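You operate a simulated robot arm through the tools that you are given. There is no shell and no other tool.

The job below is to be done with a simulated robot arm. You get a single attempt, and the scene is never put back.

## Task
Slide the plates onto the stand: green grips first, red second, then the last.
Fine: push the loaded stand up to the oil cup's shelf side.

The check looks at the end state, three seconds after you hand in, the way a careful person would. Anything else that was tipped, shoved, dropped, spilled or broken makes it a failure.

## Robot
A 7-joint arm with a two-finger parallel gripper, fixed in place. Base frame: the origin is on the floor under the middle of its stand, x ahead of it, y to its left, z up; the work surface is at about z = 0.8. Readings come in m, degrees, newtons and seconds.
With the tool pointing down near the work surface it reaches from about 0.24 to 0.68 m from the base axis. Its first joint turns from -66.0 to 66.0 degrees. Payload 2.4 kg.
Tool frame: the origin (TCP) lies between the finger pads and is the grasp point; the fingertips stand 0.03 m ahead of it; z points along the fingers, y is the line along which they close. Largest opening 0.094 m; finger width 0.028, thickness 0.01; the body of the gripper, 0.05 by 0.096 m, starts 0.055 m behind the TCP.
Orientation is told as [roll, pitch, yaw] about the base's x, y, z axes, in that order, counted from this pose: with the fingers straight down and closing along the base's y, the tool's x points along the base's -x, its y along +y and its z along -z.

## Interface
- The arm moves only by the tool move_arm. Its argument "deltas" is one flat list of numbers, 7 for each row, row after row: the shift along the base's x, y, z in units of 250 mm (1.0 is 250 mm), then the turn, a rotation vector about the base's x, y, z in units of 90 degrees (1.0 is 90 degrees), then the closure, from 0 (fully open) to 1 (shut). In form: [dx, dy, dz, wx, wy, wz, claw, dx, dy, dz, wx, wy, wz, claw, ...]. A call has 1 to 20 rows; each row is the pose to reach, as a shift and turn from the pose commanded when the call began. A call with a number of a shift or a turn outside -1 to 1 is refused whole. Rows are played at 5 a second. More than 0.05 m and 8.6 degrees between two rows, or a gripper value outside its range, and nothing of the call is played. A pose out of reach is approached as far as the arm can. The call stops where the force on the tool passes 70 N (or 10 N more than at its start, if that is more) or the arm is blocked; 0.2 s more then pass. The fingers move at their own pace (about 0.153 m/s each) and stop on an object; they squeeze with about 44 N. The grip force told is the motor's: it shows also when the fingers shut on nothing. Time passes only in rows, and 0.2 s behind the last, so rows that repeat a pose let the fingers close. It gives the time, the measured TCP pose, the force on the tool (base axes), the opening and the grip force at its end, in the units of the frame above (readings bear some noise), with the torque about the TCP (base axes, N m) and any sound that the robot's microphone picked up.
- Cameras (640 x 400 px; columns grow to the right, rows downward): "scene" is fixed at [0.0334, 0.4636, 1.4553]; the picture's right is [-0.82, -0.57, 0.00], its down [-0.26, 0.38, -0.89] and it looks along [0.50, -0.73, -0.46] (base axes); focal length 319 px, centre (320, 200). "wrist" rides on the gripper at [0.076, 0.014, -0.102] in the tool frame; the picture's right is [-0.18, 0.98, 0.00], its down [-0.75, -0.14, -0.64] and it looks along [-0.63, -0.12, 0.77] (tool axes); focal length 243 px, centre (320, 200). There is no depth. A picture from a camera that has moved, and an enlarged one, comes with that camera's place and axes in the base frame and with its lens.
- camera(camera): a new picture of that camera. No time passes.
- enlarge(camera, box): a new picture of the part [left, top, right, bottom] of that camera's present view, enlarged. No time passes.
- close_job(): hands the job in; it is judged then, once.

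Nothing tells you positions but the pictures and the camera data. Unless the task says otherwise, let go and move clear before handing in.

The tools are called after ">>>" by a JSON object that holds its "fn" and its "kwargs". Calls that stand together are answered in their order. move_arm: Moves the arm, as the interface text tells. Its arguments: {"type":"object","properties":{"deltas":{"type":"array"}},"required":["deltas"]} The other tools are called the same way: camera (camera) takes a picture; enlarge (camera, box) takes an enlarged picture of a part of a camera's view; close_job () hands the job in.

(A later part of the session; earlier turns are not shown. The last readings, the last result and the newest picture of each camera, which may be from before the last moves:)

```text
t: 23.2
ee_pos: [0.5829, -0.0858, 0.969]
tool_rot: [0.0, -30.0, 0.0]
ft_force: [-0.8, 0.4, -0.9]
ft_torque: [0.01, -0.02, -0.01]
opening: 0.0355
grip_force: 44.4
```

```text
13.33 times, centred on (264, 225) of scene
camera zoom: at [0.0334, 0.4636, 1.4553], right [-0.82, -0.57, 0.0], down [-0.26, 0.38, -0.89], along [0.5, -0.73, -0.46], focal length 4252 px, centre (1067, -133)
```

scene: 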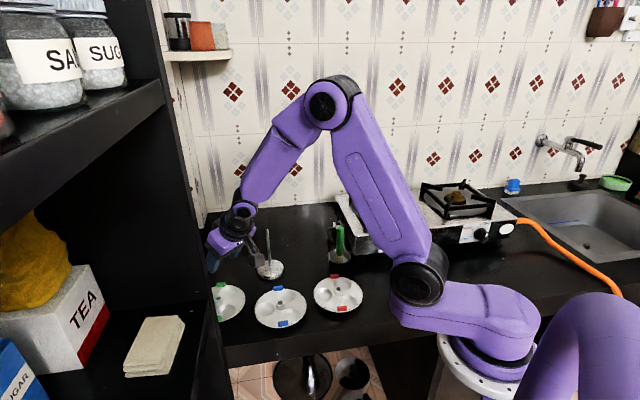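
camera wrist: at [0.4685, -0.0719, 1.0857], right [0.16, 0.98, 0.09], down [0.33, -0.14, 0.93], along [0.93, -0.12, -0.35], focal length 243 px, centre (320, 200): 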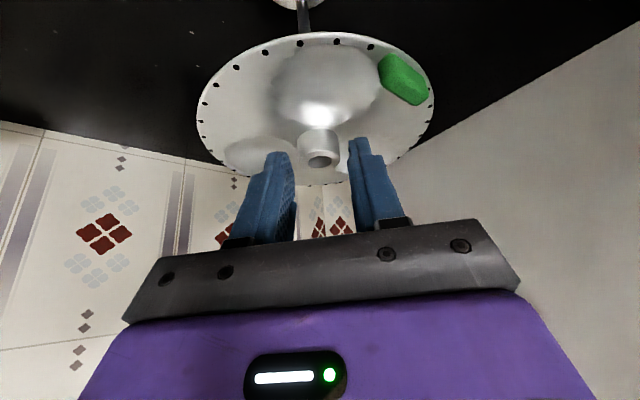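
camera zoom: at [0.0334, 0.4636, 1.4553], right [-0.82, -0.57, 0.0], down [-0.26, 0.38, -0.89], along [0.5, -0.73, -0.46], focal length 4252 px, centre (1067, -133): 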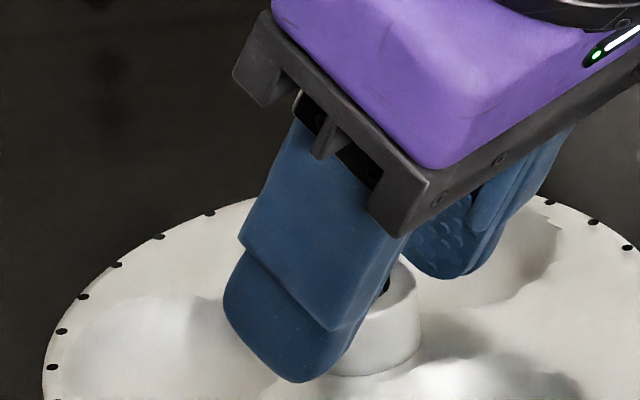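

The rod tip now sticks out of the middle of the hub. I'll keep lowering until the plate is just above the base disc.

>>> {"fn": "move_arm", "kwargs": {"deltas": [0, 0, -0.04, 0, 0, 0, 1, 0, 0, -0.08, 0, 0, 0, 1, 0, 0, -0.12, 0, 0, 0, 1, 0, 0, -0.16, 0, 0, 0, 1, 0, 0, -0.2, 0, 0, 0, 1, 0, 0, -0.2, 0, 0, 0, 1]}}

>>> {"fn": "enlarge", "kwargs": {"camera": "wrist", "box": [220, 80, 420, 240]}}

>>> {"fn": "enlarge", "kwargs": {"camera": "scene", "box": [230, 195, 310, 285]}}

```text
t: 24.6
ee_pos: [0.582, -0.0858, 0.9196]
tool_rot: [-0.1, -30.0, 0.0]
ft_force: [-0.1, -0.2, -0.8]
ft_torque: [0.0, 0.04, 0.01]
opening: 0.0356
grip_force: 44.2
```

```text
2.50 times, centred on (320, 160) of wrist
camera zoom: at [0.4656, -0.0729, 0.9701], right [0.16, 0.98, 0.09], down [0.33, -0.14, 0.93], along [0.93, -0.12, -0.35], focal length 606 px, centre (320, 300)
```

zoom: 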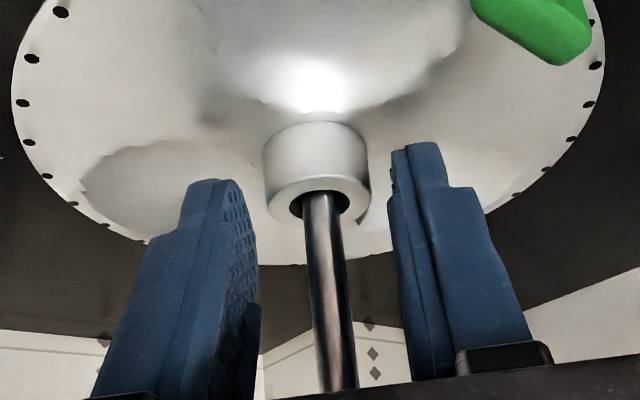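

```text
4.44 times, centred on (270, 240) of scene
camera zoom: at [0.0334, 0.4636, 1.4553], right [-0.82, -0.57, 0.0], down [-0.26, 0.38, -0.89], along [0.5, -0.73, -0.46], focal length 1417 px, centre (542, 22)
```

zoom: 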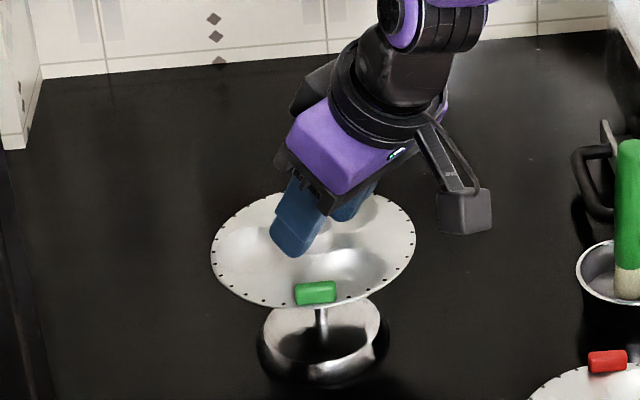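

The plate is threaded with the rod clear of the gripper body, about 5 cm above the base. I'll keep lowering, with small steps at the end.

>>> {"fn": "move_arm", "kwargs": {"deltas": [0, 0, -0.04, 0, 0, 0, 1, 0, 0, -0.08, 0, 0, 0, 1, 0, 0, -0.12, 0, 0, 0, 1, 0, 0, -0.15, 0, 0, 0, 1, 0, 0, -0.17, 0, 0, 0, 1, 0, 0, -0.17, 0, 0, 0, 1]}}

>>> {"fn": "enlarge", "kwargs": {"camera": "scene", "box": [230, 195, 310, 285]}}

>>> {"fn": "camera", "kwargs": {"camera": "wrist"}}

```text
t: 26.0
ee_pos: [0.5851, -0.0854, 0.8791]
tool_rot: [-0.1, -30.4, 0.2]
ft_force: [-7.1, 0.8, 22.4]
ft_torque: [-0.12, -0.74, 0.02]
opening: 0.0357
grip_force: 44.4
```

```text
4.44 times, centred on (270, 240) of scene
camera zoom: at [0.0328, 0.4637, 1.4553], right [-0.82, -0.57, 0.0], down [-0.26, 0.38, -0.89], along [0.5, -0.73, -0.46], focal length 1417 px, centre (542, 22)
```

zoom: 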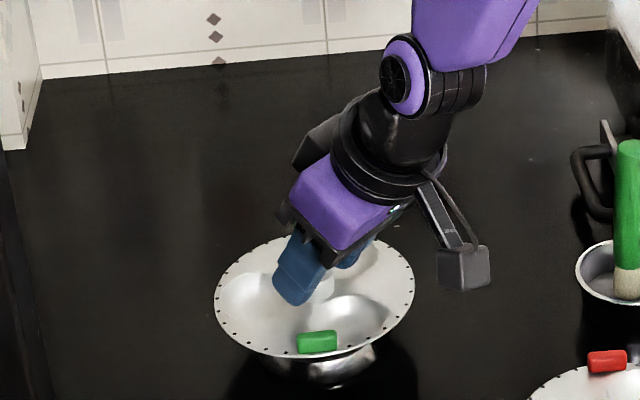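

```text
taken
camera wrist: at [0.4674, -0.0727, 0.929], right [0.16, 0.98, 0.09], down [0.33, -0.14, 0.94], along [0.93, -0.12, -0.34], focal length 243 px, centre (320, 200)
```

wrist: 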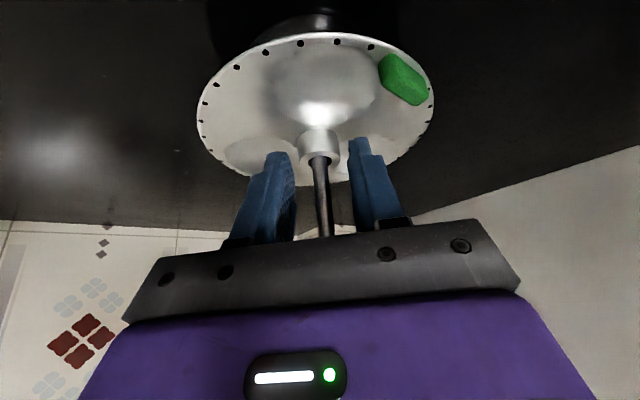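

The plate has made contact at about 22 N. I'll ease up 1.5 mm to unload, then open the fingers and see how it sits.

>>> {"fn": "move_arm", "kwargs": {"deltas": [0, 0, 0.006, 0, 0, 0, 1, 0, 0, 0.006, 0, 0, 0, 1]}}

>>> {"fn": "enlarge", "kwargs": {"camera": "scene", "box": [240, 230, 300, 290]}}

>>> {"fn": "enlarge", "kwargs": {"camera": "wrist", "box": [220, 80, 420, 240]}}

```text
t: 26.6
ee_pos: [0.5821, -0.0862, 0.8784]
tool_rot: [-0.1, -30.0, -0.1]
ft_force: [-4.5, -0.1, 19.9]
ft_torque: [-0.02, -0.54, -0.01]
opening: 0.0357
grip_force: 43.4
```

```text
6.67 times, centred on (270, 260) of scene
camera zoom: at [0.0329, 0.4636, 1.4553], right [-0.82, -0.57, 0.0], down [-0.26, 0.38, -0.89], along [0.5, -0.73, -0.46], focal length 2126 px, centre (653, -200)
```

zoom: 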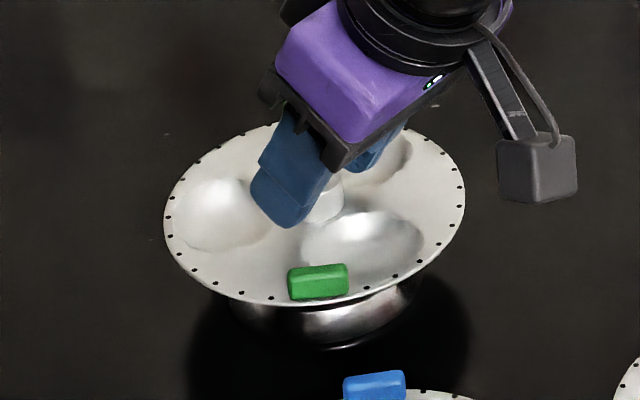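

```text
2.50 times, centred on (320, 160) of wrist
camera zoom: at [0.4662, -0.0725, 0.9293], right [0.16, 0.98, 0.09], down [0.33, -0.14, 0.93], along [0.93, -0.12, -0.35], focal length 606 px, centre (320, 300)
```

zoom: 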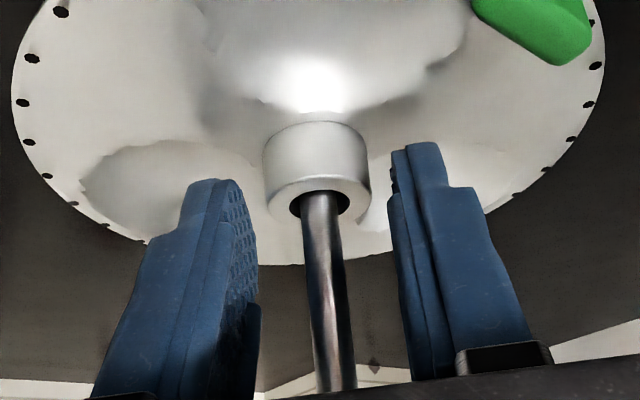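

The upward force is still about 20 N, so I'll ease up a little more before letting go.

>>> {"fn": "move_arm", "kwargs": {"deltas": [0, 0, 0.006, 0, 0, 0, 1, 0, 0, 0.006, 0, 0, 0, 1]}}

```text
t: 27.2
ee_pos: [0.5824, -0.0855, 0.8798]
tool_rot: [0.0, -29.9, 0.0]
ft_force: [-2.6, 1.2, 9.2]
ft_torque: [0.01, -0.28, -0.03]
opening: 0.0354
grip_force: 44.0
```

The contact torque puts the push at the rod tip against the gripper body, so the plate is still about 1 cm above the base disc. I'll unload the last bit and let it slide that last centimetre down the rod.

>>> {"fn": "move_arm", "kwargs": {"deltas": [0, 0, 0.005, 0, 0, 0, 1, 0, 0, 0.005, 0, 0, 0, 1]}}

>>> {"fn": "enlarge", "kwargs": {"camera": "scene", "box": [240, 240, 300, 290]}}

```text
t: 27.8
ee_pos: [0.5825, -0.0847, 0.8813]
tool_rot: [0.0, -29.9, -0.1]
ft_force: [0.3, -0.8, -0.6]
ft_torque: [-0.01, 0.0, 0.01]
opening: 0.0358
grip_force: 44.3
```

```text
8.00 times, centred on (270, 265) of scene
camera zoom: at [0.0334, 0.4636, 1.4553], right [-0.82, -0.57, 0.0], down [-0.26, 0.38, -0.89], along [0.5, -0.73, -0.46], focal length 2551 px, centre (720, -320)
```

zoom: 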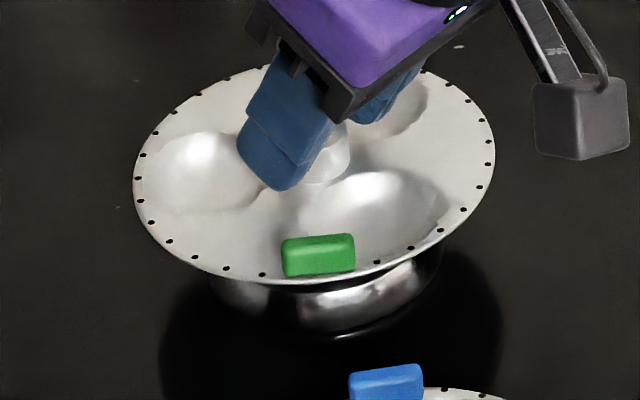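

The force is zero now. I'll open the fingers and let the plate settle.

>>> {"fn": "move_arm", "kwargs": {"deltas": [0, 0, 0, 0, 0, 0, 0.8, 0, 0, 0, 0, 0, 0, 0.5, 0, 0, 0, 0, 0, 0, 0.45, 0, 0, 0, 0, 0, 0, 0.45]}}

>>> {"fn": "enlarge", "kwargs": {"camera": "scene", "box": [240, 230, 300, 290]}}

>>> {"fn": "camera", "kwargs": {"camera": "wrist"}}

```text
t: 28.8
ee_pos: [0.583, -0.0858, 0.8811]
tool_rot: [-0.1, -30.0, 0.1]
ft_force: [-0.3, -0.1, -0.4]
ft_torque: [0.03, -0.04, 0.02]
opening: 0.0518
grip_force: 0.1
```

```text
6.67 times, centred on (270, 260) of scene
camera zoom: at [0.0334, 0.4636, 1.4553], right [-0.82, -0.57, 0.0], down [-0.26, 0.38, -0.89], along [0.5, -0.73, -0.46], focal length 2126 px, centre (653, -200)
```

zoom: 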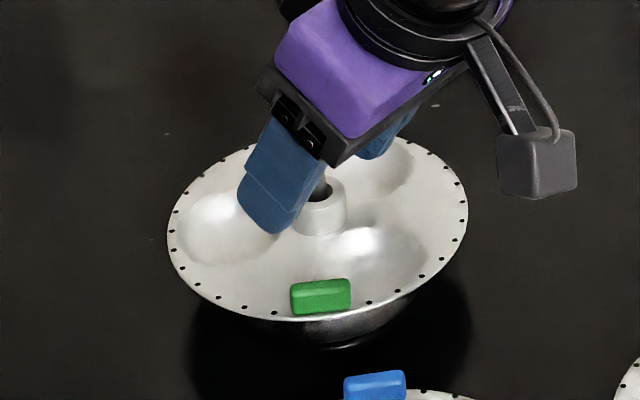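

```text
taken
camera wrist: at [0.4664, -0.0723, 0.9318], right [0.16, 0.98, 0.09], down [0.33, -0.14, 0.93], along [0.93, -0.12, -0.35], focal length 243 px, centre (320, 200)
```

wrist: 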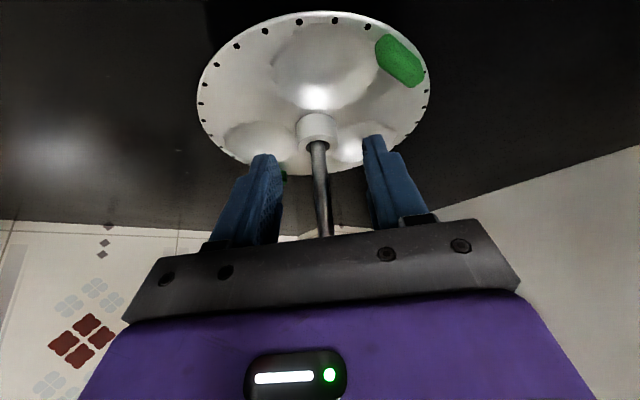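

The green plate has settled on the base disc. I'll rise clear of the rod and move to look at the red plate.

>>> {"fn": "move_arm", "kwargs": {"deltas": [0, 0, 0.1, 0, 0, 0, 0.45, 0, 0, 0.2, 0, 0, 0, 0.45, 0, 0, 0.3, 0, 0, 0, 0.45, 0, 0, 0.4, 0, 0, 0, 0.45, 0, 0, 0.5, 0, 0, 0, 0.45, 0, 0, 0.6, 0, 0, 0, 0.45, 0, 0, 0.6, 0, 0, 0, 0.45]}}

>>> {"fn": "enlarge", "kwargs": {"camera": "scene", "box": [220, 210, 320, 300]}}

>>> {"fn": "camera", "kwargs": {"camera": "wrist"}}

```text
t: 30.4
ee_pos: [0.5819, -0.0842, 1.0334]
tool_rot: [0.0, -30.0, 0.0]
ft_force: [-0.7, -0.5, 0.1]
ft_torque: [-0.06, 0.01, 0.03]
opening: 0.0518
grip_force: 0.1
```

```text
4.44 times, centred on (270, 255) of scene
camera zoom: at [0.0334, 0.4636, 1.4553], right [-0.82, -0.57, 0.0], down [-0.26, 0.38, -0.89], along [0.5, -0.73, -0.46], focal length 1417 px, centre (542, -44)
```

zoom: 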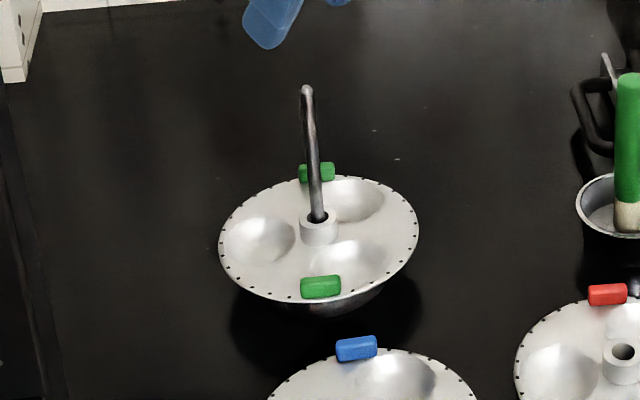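

```text
taken
camera wrist: at [0.466, -0.0719, 1.0826], right [0.16, 0.98, 0.09], down [0.33, -0.14, 0.93], along [0.93, -0.12, -0.35], focal length 243 px, centre (320, 200)
```

wrist: 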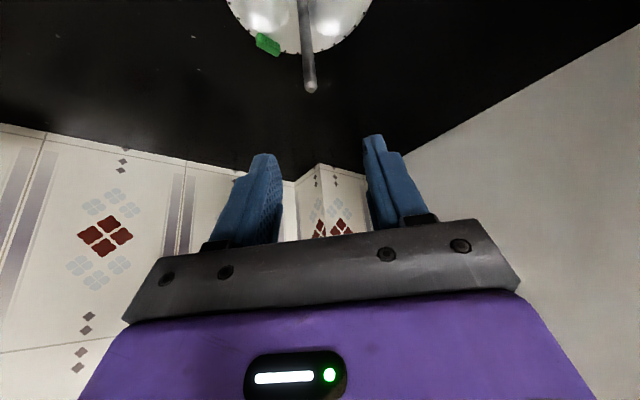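

The green plate sits level on the stand, and the rod reads (0.5945, -0.0874). I'll go over to the red plate now.

>>> {"fn": "move_arm", "kwargs": {"deltas": [-0.13, -0.013, 0, 0, 0, 0, 0.45, -0.27, -0.027, 0, 0, 0, 0, 0.45, -0.41, -0.04, 0, 0, 0, 0, 0.45, -0.55, -0.055, -0.05, 0, 0, 0, 0.45, -0.69, -0.07, -0.1, 0, 0, 0, 0.45, -0.83, -0.085, -0.15, 0, 0, 0, 0.45, -0.96, -0.096, -0.2, 0, 0, 0, 0.45, -0.96, -0.096, -0.2, 0, 0, 0, 0.45]}}

>>> {"fn": "camera", "kwargs": {"camera": "wrist"}}

>>> {"fn": "camera", "kwargs": {"camera": "scene"}}

>>> {"fn": "enlarge", "kwargs": {"camera": "wrist", "box": [220, 0, 420, 160]}}

```text
t: 32.2
ee_pos: [0.3662, -0.1093, 0.9907]
tool_rot: [-0.1, -30.0, 0.0]
ft_force: [-0.2, 0.9, 1.0]
ft_torque: [0.02, -0.01, 0.0]
opening: 0.0517
grip_force: 0.1
out of reach, approached as far as the arm can: row 7, 8
```

```text
taken
camera wrist: at [0.2492, -0.0956, 1.0415], right [0.16, 0.98, 0.09], down [0.33, -0.14, 0.93], along [0.93, -0.12, -0.35], focal length 243 px, centre (320, 200)
```

wrist: 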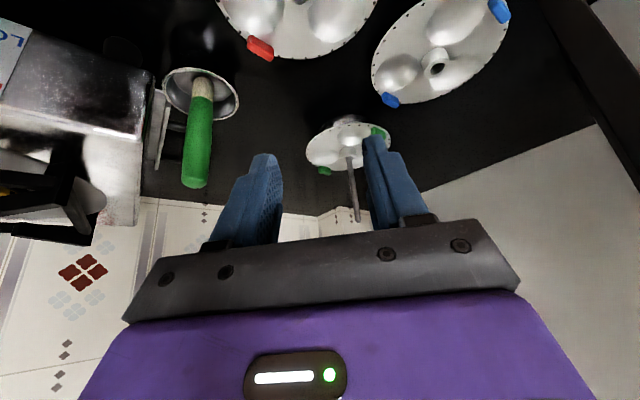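

```text
taken
```

scene: 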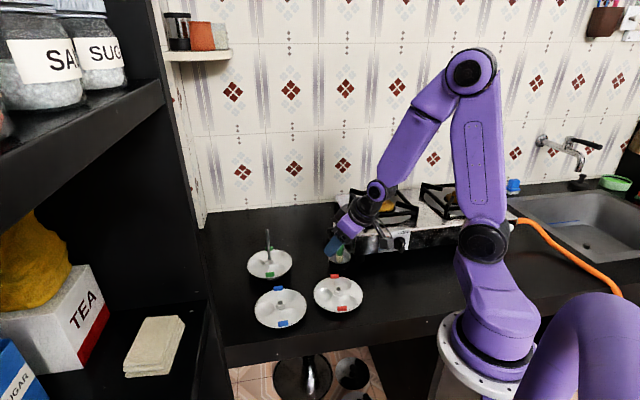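

```text
2.50 times, centred on (320, 80) of wrist
camera zoom: at [0.2492, -0.0956, 1.0415], right [0.16, 0.98, 0.09], down [0.33, -0.14, 0.93], along [0.93, -0.12, -0.35], focal length 606 px, centre (320, 500)
```

zoom: 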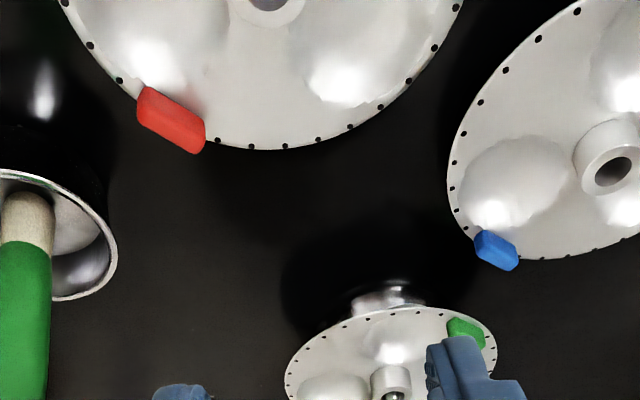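

With this lean the arm can't reach the red plate, because it is too close to the base. I'll yaw the leaned tool by -90° so that it leans towards +y instead, after moving out to an easier spot.

>>> {"fn": "move_arm", "kwargs": {"deltas": [0.1, 0.02, 0.05, 0, 0, 0, 0.45, 0.2, 0.05, 0.1, 0, 0, 0, 0.45, 0.3, 0.08, 0.15, 0, 0, -0.08, 0.45, 0.36, 0.1, 0.2, 0, 0, -0.17, 0.45, 0.36, 0.1, 0.2, 0, 0, -0.26, 0.45, 0.36, 0.1, 0.2, 0, 0, -0.35, 0.45, 0.36, 0.1, 0.2, 0, 0, -0.44, 0.45, 0.36, 0.1, 0.2, 0, 0, -0.53, 0.45, 0.36, 0.1, 0.2, 0, 0, -0.62, 0.45, 0.36, 0.1, 0.2, 0, 0, -0.71, 0.45, 0.36, 0.1, 0.2, 0, 0, -0.8, 0.45, 0.36, 0.1, 0.2, 0, 0, -0.89, 0.45, 0.36, 0.1, 0.2, 0, 0, -0.98, 0.45, 0.36, 0.1, 0.2, 0, 0, -1.0, 0.45, 0.36, 0.1, 0.2, 0, 0, -1.0, 0.45]}}

>>> {"fn": "camera", "kwargs": {"camera": "wrist"}}

>>> {"fn": "camera", "kwargs": {"camera": "scene"}}

```text
t: 35.4
ee_pos: [0.4568, -0.0829, 1.0407]
tool_rot: [-0.1, -30.0, -90.2]
ft_force: [-0.6, -0.6, -0.5]
ft_torque: [0.01, 0.01, 0.0]
opening: 0.0519
grip_force: 0.0
```

```text
taken
camera wrist: at [0.471, 0.0334, 1.0907], right [0.98, -0.16, 0.09], down [-0.14, -0.33, 0.93], along [-0.12, -0.93, -0.35], focal length 243 px, centre (320, 200)
```

wrist: 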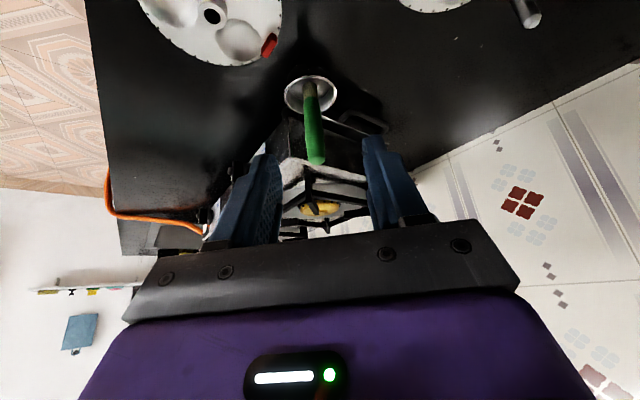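

```text
taken
```

scene: 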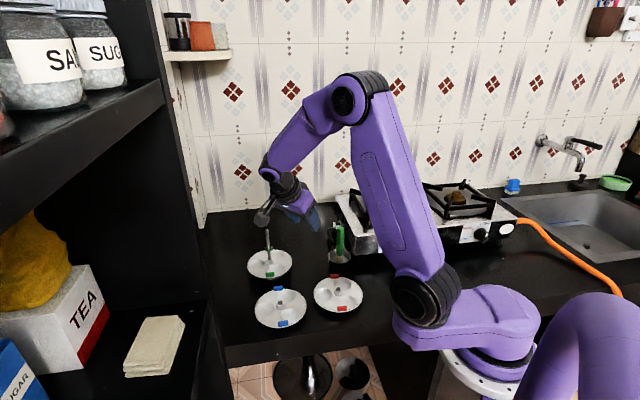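

The yawed lean works, and the red hub reads (0.366, -0.109). I'll move over it and take another look.

>>> {"fn": "move_arm", "kwargs": {"deltas": [-0.09, -0.016, -0.1, 0, 0, 0, 0.45, -0.18, -0.032, -0.2, 0, 0, 0, 0.45, -0.27, -0.048, -0.3, 0, 0, 0, 0.45, -0.364, -0.064, -0.42, 0, 0, 0, 0.45, -0.364, -0.064, -0.5, 0, 0, 0, 0.45, -0.364, -0.064, -0.58, 0, 0, 0, 0.45, -0.364, -0.064, -0.58, 0, 0, 0, 0.45]}}

>>> {"fn": "camera", "kwargs": {"camera": "wrist"}}

>>> {"fn": "enlarge", "kwargs": {"camera": "wrist", "box": [220, 60, 420, 220]}}

>>> {"fn": "enlarge", "kwargs": {"camera": "scene", "box": [280, 200, 400, 330]}}

```text
t: 37.0
ee_pos: [0.3648, -0.0997, 0.8973]
tool_rot: [0.0, -30.0, -90.0]
ft_force: [-0.9, 0.1, 0.4]
ft_torque: [-0.02, 0.0, -0.04]
opening: 0.0517
grip_force: 0.1
```

```text
taken
camera wrist: at [0.3806, 0.0163, 0.9467], right [0.98, -0.16, 0.09], down [-0.14, -0.33, 0.93], along [-0.12, -0.93, -0.35], focal length 243 px, centre (320, 200)
```

wrist: 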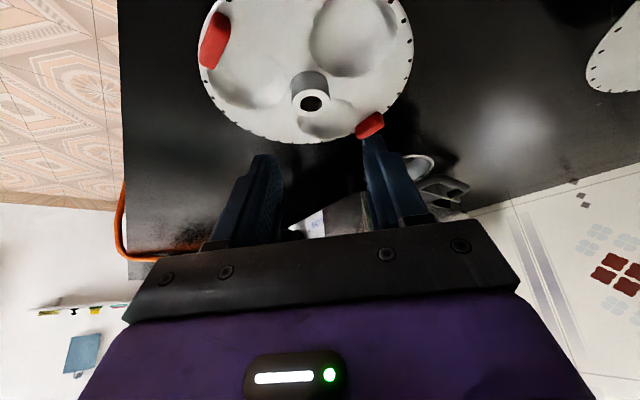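

```text
2.50 times, centred on (320, 140) of wrist
camera zoom: at [0.3806, 0.0163, 0.9467], right [0.98, -0.16, 0.09], down [-0.14, -0.33, 0.93], along [-0.12, -0.93, -0.35], focal length 606 px, centre (320, 350)
```

zoom: 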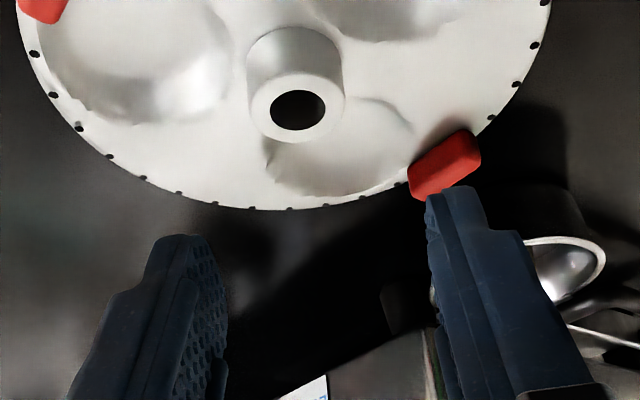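

```text
3.08 times, centred on (340, 265) of scene
camera zoom: at [0.0334, 0.4636, 1.4553], right [-0.82, -0.57, 0.0], down [-0.26, 0.38, -0.89], along [0.5, -0.73, -0.46], focal length 981 px, centre (258, 0)
```

zoom: 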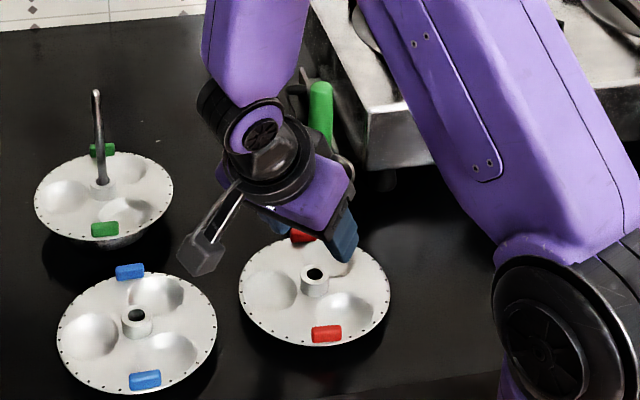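

The hub is centred between the fingers at (0.365, -0.108), and the red tab is clear of the right finger. I'll shift 2 mm, go down to grasp height and close.

>>> {"fn": "move_arm", "kwargs": {"deltas": [-0.008, 0.007, 0, 0, 0, 0, 0.45, -0.008, 0.007, -0.05, 0, 0, 0, 0.45, -0.008, 0.007, -0.1, 0, 0, 0, 0.45, -0.008, 0.007, -0.14, 0, 0, 0, 0.45, -0.008, 0.007, -0.167, 0, 0, 0, 0.45, -0.008, 0.007, -0.167, 0, 0, 0, 0.45]}}

>>> {"fn": "enlarge", "kwargs": {"camera": "wrist", "box": [220, 80, 420, 240]}}

```text
t: 38.4
ee_pos: [0.3636, -0.0979, 0.8547]
tool_rot: [0.0, -30.0, -90.1]
ft_force: [0.3, -0.1, -0.5]
ft_torque: [0.01, 0.0, -0.01]
opening: 0.0518
grip_force: 0.0
```

```text
2.50 times, centred on (320, 160) of wrist
camera zoom: at [0.3777, 0.0186, 0.904], right [0.98, -0.16, 0.09], down [-0.14, -0.33, 0.93], along [-0.12, -0.93, -0.35], focal length 606 px, centre (320, 300)
```

zoom: 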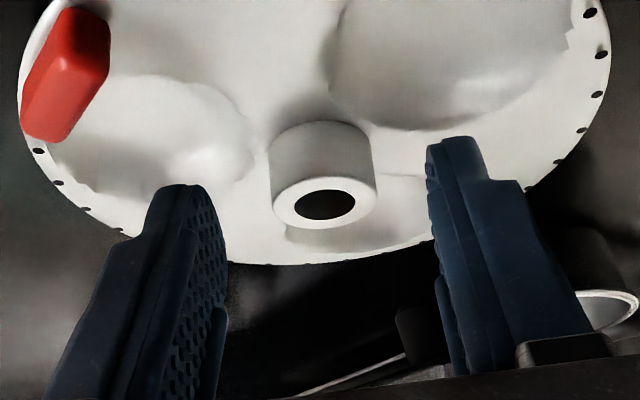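

The hub sits where the green one did in the view, about 1 mm to the side. I'll centre on it and close.

>>> {"fn": "move_arm", "kwargs": {"deltas": [0.005, 0, 0, 0, 0, 0, 0.45, 0.005, 0, 0, 0, 0, 0, 0.7, 0.005, 0, 0, 0, 0, 0, 1, 0.005, 0, 0, 0, 0, 0, 1, 0.005, 0, 0, 0, 0, 0, 1]}}

>>> {"fn": "move_arm", "kwargs": {"deltas": [0, 0, 0.004, 0, 0, 0, 1, 0, 0, 0.008, 0, 0, 0, 1, 0, 0, 0.012, 0, 0, 0, 1, 0, 0, 0.02, 0, 0, 0, 1, 0, 0, 0.02, 0, 0, 0, 1]}}

>>> {"fn": "enlarge", "kwargs": {"camera": "wrist", "box": [220, 80, 420, 240]}}

>>> {"fn": "enlarge", "kwargs": {"camera": "scene", "box": [280, 220, 400, 330]}}

```text
t: 39.6
ee_pos: [0.3643, -0.0967, 0.8538]
tool_rot: [0.0, -30.0, -90.0]
ft_force: [1.2, -0.8, 1.0]
ft_torque: [-0.03, -0.1, 0.04]
opening: 0.0353
grip_force: 44.4
```

```text
t: 40.8
ee_pos: [0.365, -0.0983, 0.8584]
tool_rot: [0.0, -30.0, -90.0]
ft_force: [0.9, 0.0, -0.7]
ft_torque: [0.01, 0.01, 0.0]
opening: 0.0355
grip_force: 44.2
```

```text
2.50 times, centred on (320, 160) of wrist
camera zoom: at [0.3791, 0.0187, 0.9086], right [0.98, -0.16, 0.09], down [-0.14, -0.33, 0.93], along [-0.12, -0.93, -0.35], focal length 606 px, centre (320, 300)
```

zoom: 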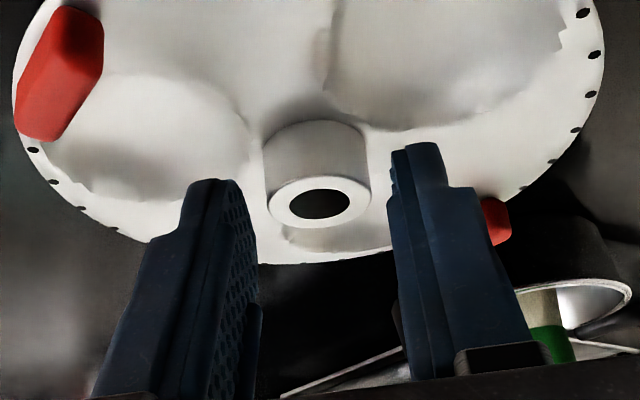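

```text
3.64 times, centred on (340, 275) of scene
camera zoom: at [0.0334, 0.4636, 1.4553], right [-0.82, -0.57, 0.0], down [-0.26, 0.38, -0.89], along [0.5, -0.73, -0.46], focal length 1160 px, centre (247, -73)
```

zoom: 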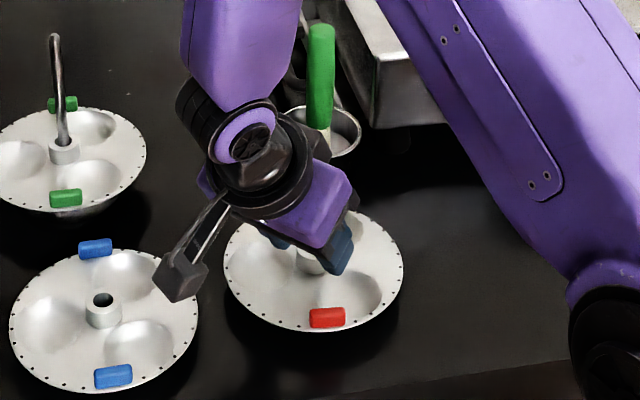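

The red plate is held the same way as the green one. I'll lift it straight up above rod height.

>>> {"fn": "move_arm", "kwargs": {"deltas": [0, 0, 0.04, 0, 0, 0, 1, 0, 0, 0.1, 0, 0, 0, 1, 0, 0, 0.18, 0, 0, 0, 1, 0, 0, 0.27, 0, 0, 0, 1, 0, 0, 0.36, 0, 0, 0, 1, 0, 0, 0.45, 0, 0, 0, 1, 0, 0, 0.54, 0, 0, 0, 1, 0, 0, 0.63, 0, 0, 0, 1, 0, 0, 0.707, 0, 0, 0, 1, 0, 0, 0.707, 0, 0, 0, 1]}}

>>> {"fn": "camera", "kwargs": {"camera": "wrist"}}

>>> {"fn": "camera", "kwargs": {"camera": "scene"}}

```text
t: 43.0
ee_pos: [0.3637, -0.0989, 1.0354]
tool_rot: [-0.1, -29.9, -90.0]
ft_force: [0.4, 0.5, -0.3]
ft_torque: [0.01, 0.01, 0.03]
opening: 0.0355
grip_force: 44.3
```

```text
taken
camera wrist: at [0.3783, 0.0188, 1.0857], right [0.98, -0.16, 0.09], down [-0.14, -0.33, 0.93], along [-0.12, -0.93, -0.35], focal length 243 px, centre (320, 200)
```

wrist: 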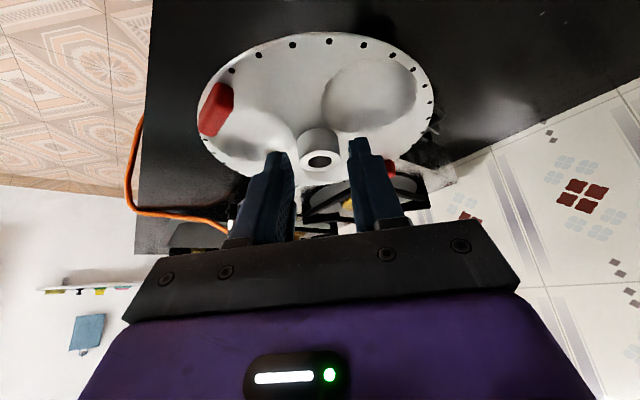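

```text
taken
```

scene: 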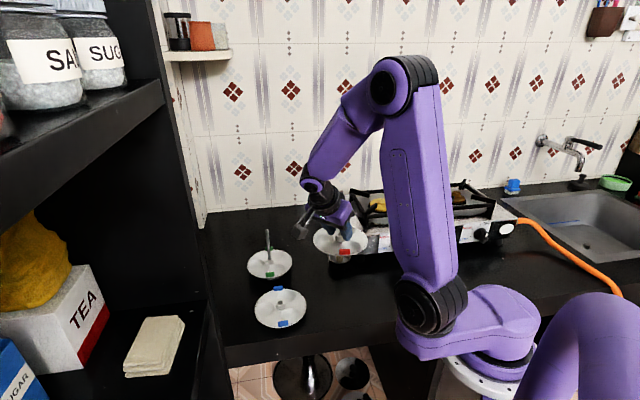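

The red plate is up. I'll carry it over the rod.

>>> {"fn": "move_arm", "kwargs": {"deltas": [0.12, 0.01, 0, 0, 0, 0, 1, 0.25, 0.02, 0, 0, 0, 0, 1, 0.38, 0.03, 0, 0, 0, 0, 1, 0.51, 0.045, 0, 0, 0, 0, 1, 0.64, 0.06, 0, 0, 0, 0, 1, 0.77, 0.07, 0, 0, 0, 0, 1, 0.86, 0.08, 0, 0, 0, 0, 1, 0.92, 0.0824, 0, 0, 0, 0, 1, 0.92, 0.0824, 0, 0, 0, 0, 1, 0.92, 0.0824, 0, 0, 0, 0, 1]}}

>>> {"fn": "camera", "kwargs": {"camera": "wrist"}}

>>> {"fn": "enlarge", "kwargs": {"camera": "wrist", "box": [220, 80, 420, 240]}}

>>> {"fn": "enlarge", "kwargs": {"camera": "wrist", "box": [280, 0, 360, 50]}}

>>> {"fn": "enlarge", "kwargs": {"camera": "scene", "box": [240, 203, 288, 233]}}

```text
t: 45.2
ee_pos: [0.5947, -0.0763, 1.0352]
tool_rot: [0.0, -30.0, -90.0]
ft_force: [0.9, 0.8, -1.0]
ft_torque: [0.02, 0.02, 0.0]
opening: 0.0355
grip_force: 43.9
```

```text
taken
camera wrist: at [0.6095, 0.0393, 1.0854], right [0.98, -0.16, 0.09], down [-0.14, -0.33, 0.93], along [-0.12, -0.93, -0.35], focal length 243 px, centre (320, 200)
```

wrist: 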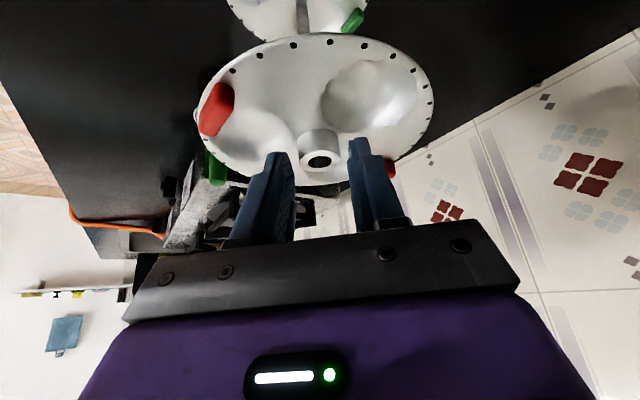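

```text
2.50 times, centred on (320, 160) of wrist
camera zoom: at [0.6095, 0.0393, 1.0854], right [0.98, -0.16, 0.09], down [-0.14, -0.33, 0.93], along [-0.12, -0.93, -0.35], focal length 606 px, centre (320, 300)
```

zoom: 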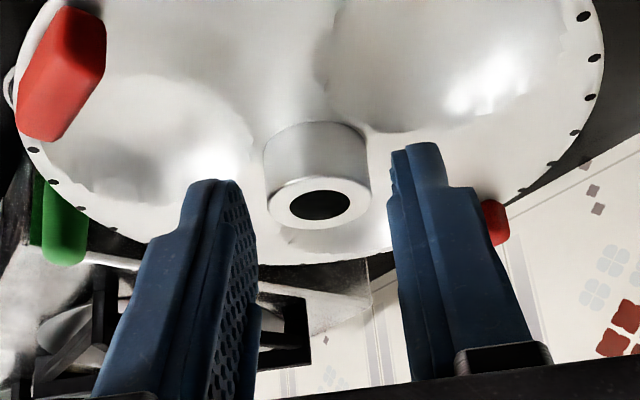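

```text
8.00 times, centred on (320, 25) of wrist
camera zoom: at [0.6095, 0.0393, 1.0854], right [0.98, -0.16, 0.09], down [-0.14, -0.33, 0.93], along [-0.12, -0.93, -0.35], focal length 1941 px, centre (320, 1600)
```

zoom: 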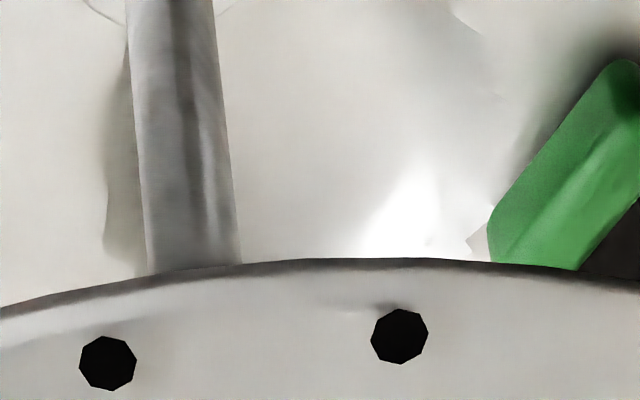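

```text
13.33 times, centred on (264, 218) of scene
camera zoom: at [0.0334, 0.4636, 1.4553], right [-0.82, -0.57, 0.0], down [-0.26, 0.38, -0.89], along [0.5, -0.73, -0.46], focal length 4252 px, centre (1067, -40)
```

zoom: 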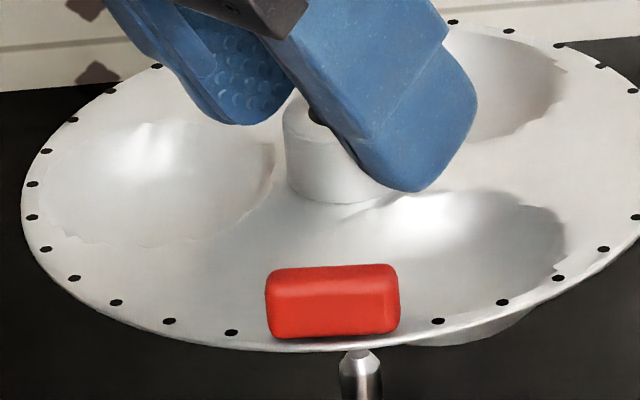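

Sideways, the wrist view shows the hub about 1.5 mm too far in +x. I'll zoom the scene camera for the other direction.

>>> {"fn": "enlarge", "kwargs": {"camera": "scene", "box": [254, 206, 278, 221]}}

>>> {"fn": "enlarge", "kwargs": {"camera": "scene", "box": [254, 226, 278, 241]}}

>>> {"fn": "enlarge", "kwargs": {"camera": "scene", "box": [228, 195, 300, 240]}}

```text
16.00 times, centred on (266, 214) of scene
camera zoom: at [0.0334, 0.4636, 1.4553], right [-0.82, -0.57, 0.0], down [-0.26, 0.38, -0.89], along [0.5, -0.73, -0.46], focal length 5102 px, centre (1184, -16)
```

zoom: 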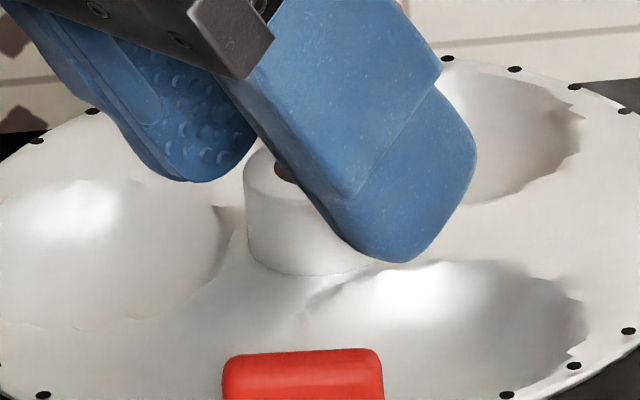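

```text
16.00 times, centred on (266, 234) of scene
camera zoom: at [0.0334, 0.4636, 1.4553], right [-0.82, -0.57, 0.0], down [-0.26, 0.38, -0.89], along [0.5, -0.73, -0.46], focal length 5102 px, centre (1184, -336)
```

zoom: 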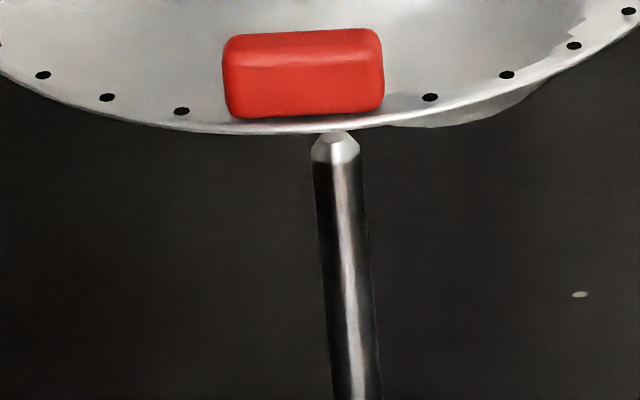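

```text
8.89 times, centred on (264, 218) of scene
camera zoom: at [0.0334, 0.4636, 1.4553], right [-0.82, -0.57, 0.0], down [-0.26, 0.38, -0.89], along [0.5, -0.73, -0.46], focal length 2834 px, centre (818, 44)
```

zoom: 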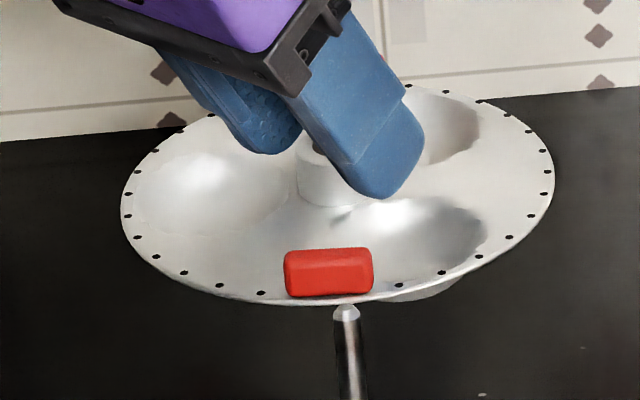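

Combining both views, the hub needs to move about -1.5 mm in x and +3 mm in y. I'll apply that and lower until the rod enters, checking force.

>>> {"fn": "move_arm", "kwargs": {"deltas": [-0.006, 0.012, 0, 0, 0, 0, 1, -0.006, 0.012, -0.05, 0, 0, 0, 1, -0.006, 0.012, -0.1, 0, 0, 0, 1, -0.006, 0.012, -0.14, 0, 0, 0, 1, -0.006, 0.012, -0.17, 0, 0, 0, 1, -0.006, 0.012, -0.19, 0, 0, 0, 1, -0.006, 0.012, -0.2, 0, 0, 0, 1, -0.006, 0.012, -0.2, 0, 0, 0, 1]}}

>>> {"fn": "move_arm", "kwargs": {"deltas": [0, 0, -0.012, 0, 0, 0, 1, 0, 0, -0.024, 0, 0, 0, 1, 0, 0, -0.036, 0, 0, 0, 1, 0, 0, -0.048, 0, 0, 0, 1, 0, 0, -0.06, 0, 0, 0, 1, 0, 0, -0.06, 0, 0, 0, 1]}}

>>> {"fn": "enlarge", "kwargs": {"camera": "wrist", "box": [220, 80, 420, 240]}}

>>> {"fn": "enlarge", "kwargs": {"camera": "scene", "box": [228, 200, 300, 260]}}

```text
t: 47.0
ee_pos: [0.5933, -0.0729, 0.985]
tool_rot: [0.0, -30.0, -90.0]
ft_force: [0.0, -0.4, -1.3]
ft_torque: [0.03, 0.03, -0.01]
opening: 0.0353
grip_force: 44.6
```

```text
t: 48.4
ee_pos: [0.5946, -0.0733, 0.9708]
tool_rot: [0.1, -30.0, -90.0]
ft_force: [-0.1, 0.3, -1.2]
ft_torque: [0.03, -0.04, 0.07]
opening: 0.0352
grip_force: 43.6
```

```text
2.50 times, centred on (320, 160) of wrist
camera zoom: at [0.6082, 0.0428, 1.0209], right [0.98, -0.16, 0.09], down [-0.14, -0.33, 0.93], along [-0.12, -0.93, -0.35], focal length 606 px, centre (320, 300)
```

zoom: 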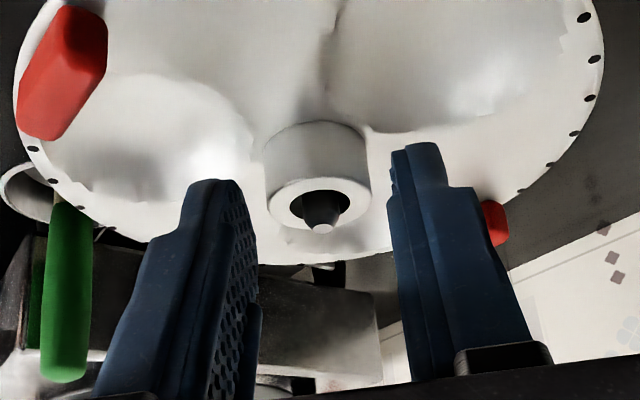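

```text
6.67 times, centred on (264, 230) of scene
camera zoom: at [0.0334, 0.4636, 1.4553], right [-0.82, -0.57, 0.0], down [-0.26, 0.38, -0.89], along [0.5, -0.73, -0.46], focal length 2126 px, centre (693, 0)
```

zoom: 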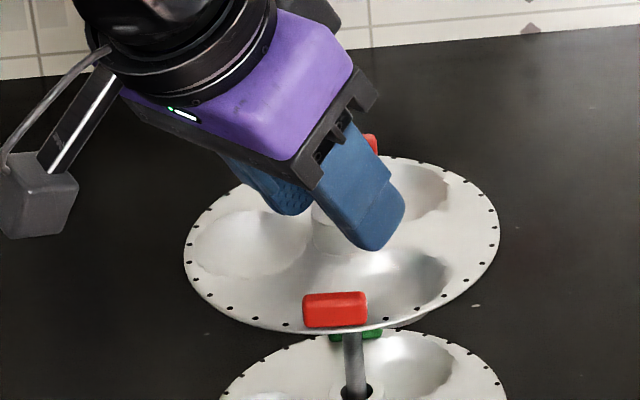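

The rod has come through the red hub with no side force. I'll lower towards the green plate's hub.

>>> {"fn": "move_arm", "kwargs": {"deltas": [0, 0, -0.04, 0, 0, 0, 1, 0, 0, -0.08, 0, 0, 0, 1, 0, 0, -0.12, 0, 0, 0, 1, 0, 0, -0.16, 0, 0, 0, 1, 0, 0, -0.2, 0, 0, 0, 1, 0, 0, -0.24, 0, 0, 0, 1, 0, 0, -0.27, 0, 0, 0, 1, 0, 0, -0.3, 0, 0, 0, 1, 0, 0, -0.3, 0, 0, 0, 1]}}

>>> {"fn": "enlarge", "kwargs": {"camera": "scene", "box": [228, 215, 308, 285]}}

>>> {"fn": "camera", "kwargs": {"camera": "wrist"}}

```text
t: 50.4
ee_pos: [0.5942, -0.075, 0.9004]
tool_rot: [0.5, -30.2, -90.2]
ft_force: [-5.4, -0.4, 44.9]
ft_torque: [-0.65, 0.51, 0.01]
opening: 0.0353
grip_force: 44.5
```

```text
5.71 times, centred on (268, 250) of scene
camera zoom: at [0.0324, 0.4637, 1.4553], right [-0.82, -0.57, 0.0], down [-0.26, 0.38, -0.89], along [0.5, -0.73, -0.46], focal length 1822 px, centre (617, -86)
```

zoom: 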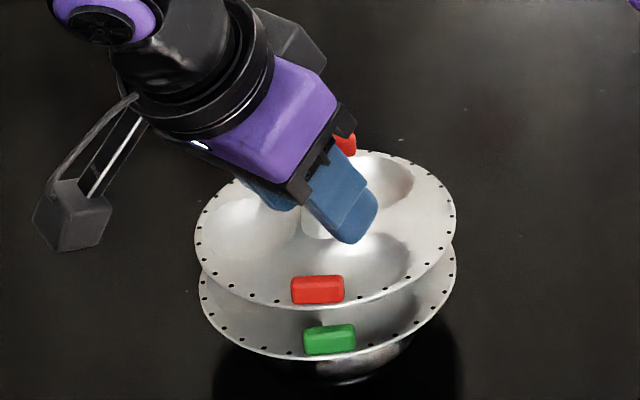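

```text
taken
camera wrist: at [0.6082, 0.0422, 0.9494], right [0.98, -0.16, 0.1], down [-0.15, -0.33, 0.93], along [-0.12, -0.93, -0.35], focal length 243 px, centre (320, 200)
```

wrist: 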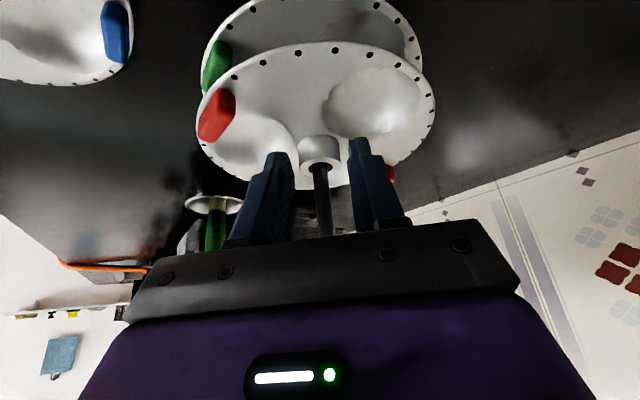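

The red plate has touched down on the green plate's hub, now with 45 N of preload. I'll ease up in small steps until the force is near zero, then release.

>>> {"fn": "move_arm", "kwargs": {"deltas": [0, 0, 0.008, 0, 0, 0, 1, 0, 0, 0.016, 0, 0, 0, 1, 0, 0, 0.016, 0, 0, 0, 1]}}

```text
t: 51.2
ee_pos: [0.5923, -0.0728, 0.8993]
tool_rot: [0.0, -29.8, -90.0]
ft_force: [5.0, -2.6, 14.6]
ft_torque: [-0.51, -0.3, 0.11]
opening: 0.0353
grip_force: 44.1
```

>>> {"fn": "move_arm", "kwargs": {"deltas": [0, 0, 0.005, 0, 0, 0, 1, 0, 0, 0.005, 0, 0, 0, 1]}}

>>> {"fn": "enlarge", "kwargs": {"camera": "wrist", "box": [220, 80, 420, 240]}}

>>> {"fn": "enlarge", "kwargs": {"camera": "scene", "box": [228, 225, 308, 285]}}

```text
t: 51.8
ee_pos: [0.5915, -0.0718, 0.8992]
tool_rot: [-0.4, -29.8, -89.9]
ft_force: [0.2, -0.4, 2.0]
ft_torque: [-0.03, -0.08, 0.02]
opening: 0.0353
grip_force: 43.8
```

```text
2.50 times, centred on (320, 160) of wrist
camera zoom: at [0.6065, 0.0436, 0.9503], right [0.98, -0.16, 0.09], down [-0.14, -0.33, 0.93], along [-0.12, -0.93, -0.35], focal length 606 px, centre (320, 300)
```

zoom: 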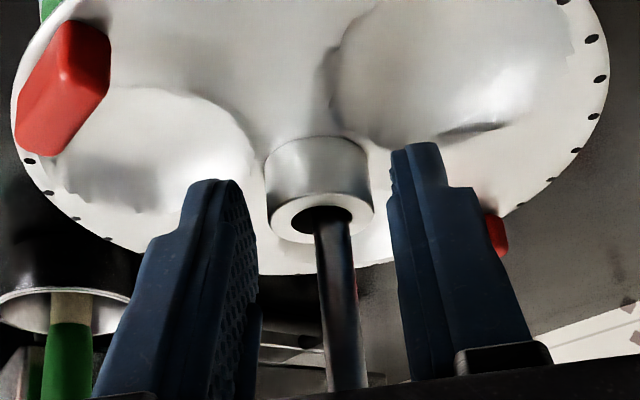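

```text
6.67 times, centred on (268, 255) of scene
camera zoom: at [0.0334, 0.4636, 1.4553], right [-0.82, -0.57, 0.0], down [-0.26, 0.38, -0.89], along [0.5, -0.73, -0.46], focal length 2126 px, centre (667, -167)
```

zoom: 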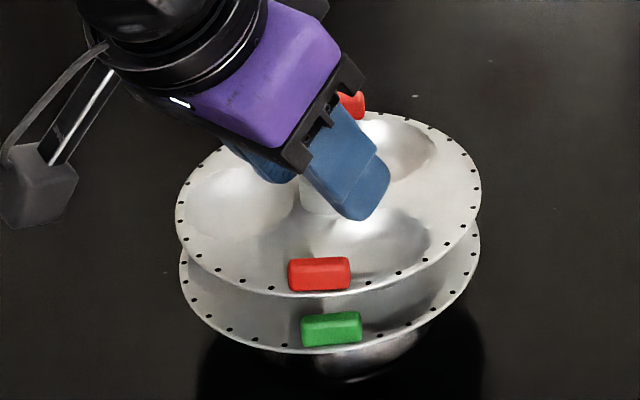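

The force is down to 2 N and the red plate rests on the green hub. I'll open the fingers now.

>>> {"fn": "move_arm", "kwargs": {"deltas": [0, 0, 0, 0, 0, 0, 0.8, 0, 0, 0, 0, 0, 0, 0.5, 0, 0, 0, 0, 0, 0, 0.45, 0, 0, 0, 0, 0, 0, 0.45]}}

>>> {"fn": "camera", "kwargs": {"camera": "wrist"}}

>>> {"fn": "enlarge", "kwargs": {"camera": "scene", "box": [228, 225, 308, 285]}}

```text
t: 52.8
ee_pos: [0.5922, -0.0733, 0.9008]
tool_rot: [0.1, -30.0, -90.0]
ft_force: [0.3, 0.2, -0.4]
ft_torque: [0.0, 0.03, 0.05]
opening: 0.0518
grip_force: 0.0
```

```text
taken
camera wrist: at [0.6074, 0.0429, 0.9515], right [0.98, -0.16, 0.09], down [-0.14, -0.33, 0.93], along [-0.12, -0.93, -0.35], focal length 243 px, centre (320, 200)
```

wrist: 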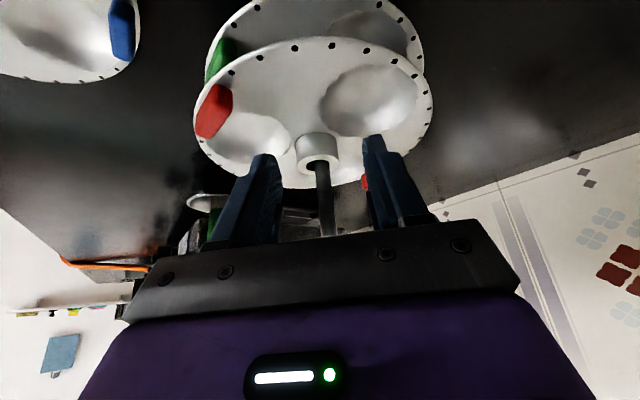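

```text
6.67 times, centred on (268, 255) of scene
camera zoom: at [0.0334, 0.4636, 1.4553], right [-0.82, -0.57, 0.0], down [-0.26, 0.38, -0.89], along [0.5, -0.73, -0.46], focal length 2126 px, centre (667, -167)
```

zoom: 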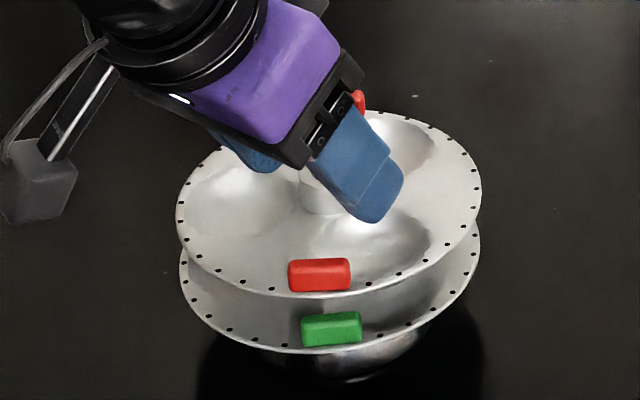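

Red is stacked on green. I'll rise clear and check the stack before going for blue.

>>> {"fn": "move_arm", "kwargs": {"deltas": [0, 0, 0.06, 0, 0, 0, 0.45, 0, 0, 0.14, 0, 0, 0, 0.45, 0, 0, 0.24, 0, 0, 0, 0.45, 0, 0, 0.34, 0, 0, 0, 0.45, 0, 0, 0.44, 0, 0, 0, 0.45, 0, 0, 0.54, 0, 0, 0, 0.45, 0, 0, 0.54, 0, 0, 0, 0.45]}}

>>> {"fn": "camera", "kwargs": {"camera": "wrist"}}

>>> {"fn": "enlarge", "kwargs": {"camera": "scene", "box": [228, 220, 308, 290]}}

```text
t: 54.4
ee_pos: [0.5936, -0.0726, 1.0361]
tool_rot: [-0.1, -29.9, -89.9]
ft_force: [-0.4, -0.2, -0.6]
ft_torque: [-0.05, -0.02, -0.01]
opening: 0.0518
grip_force: 0.2
```

```text
taken
camera wrist: at [0.6088, 0.043, 1.0872], right [0.98, -0.16, 0.09], down [-0.14, -0.33, 0.93], along [-0.12, -0.93, -0.35], focal length 243 px, centre (320, 200)
```

wrist: 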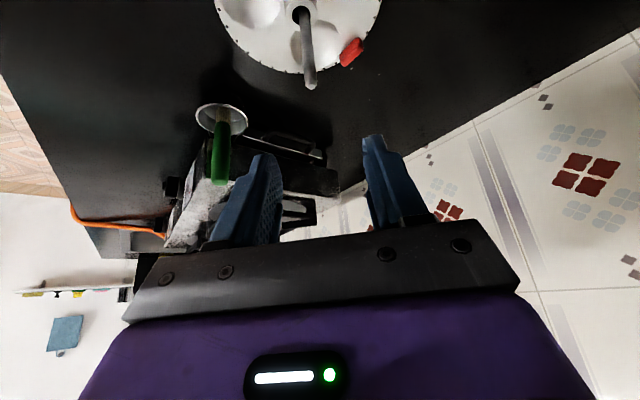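

```text
5.71 times, centred on (268, 255) of scene
camera zoom: at [0.0334, 0.4636, 1.4553], right [-0.82, -0.57, 0.0], down [-0.26, 0.38, -0.89], along [0.5, -0.73, -0.46], focal length 1822 px, centre (617, -114)
```

zoom: 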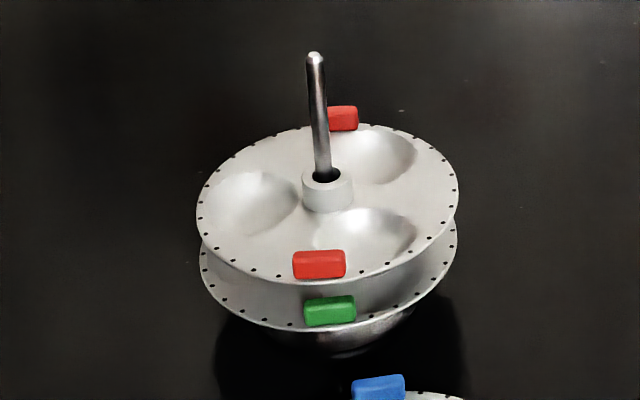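

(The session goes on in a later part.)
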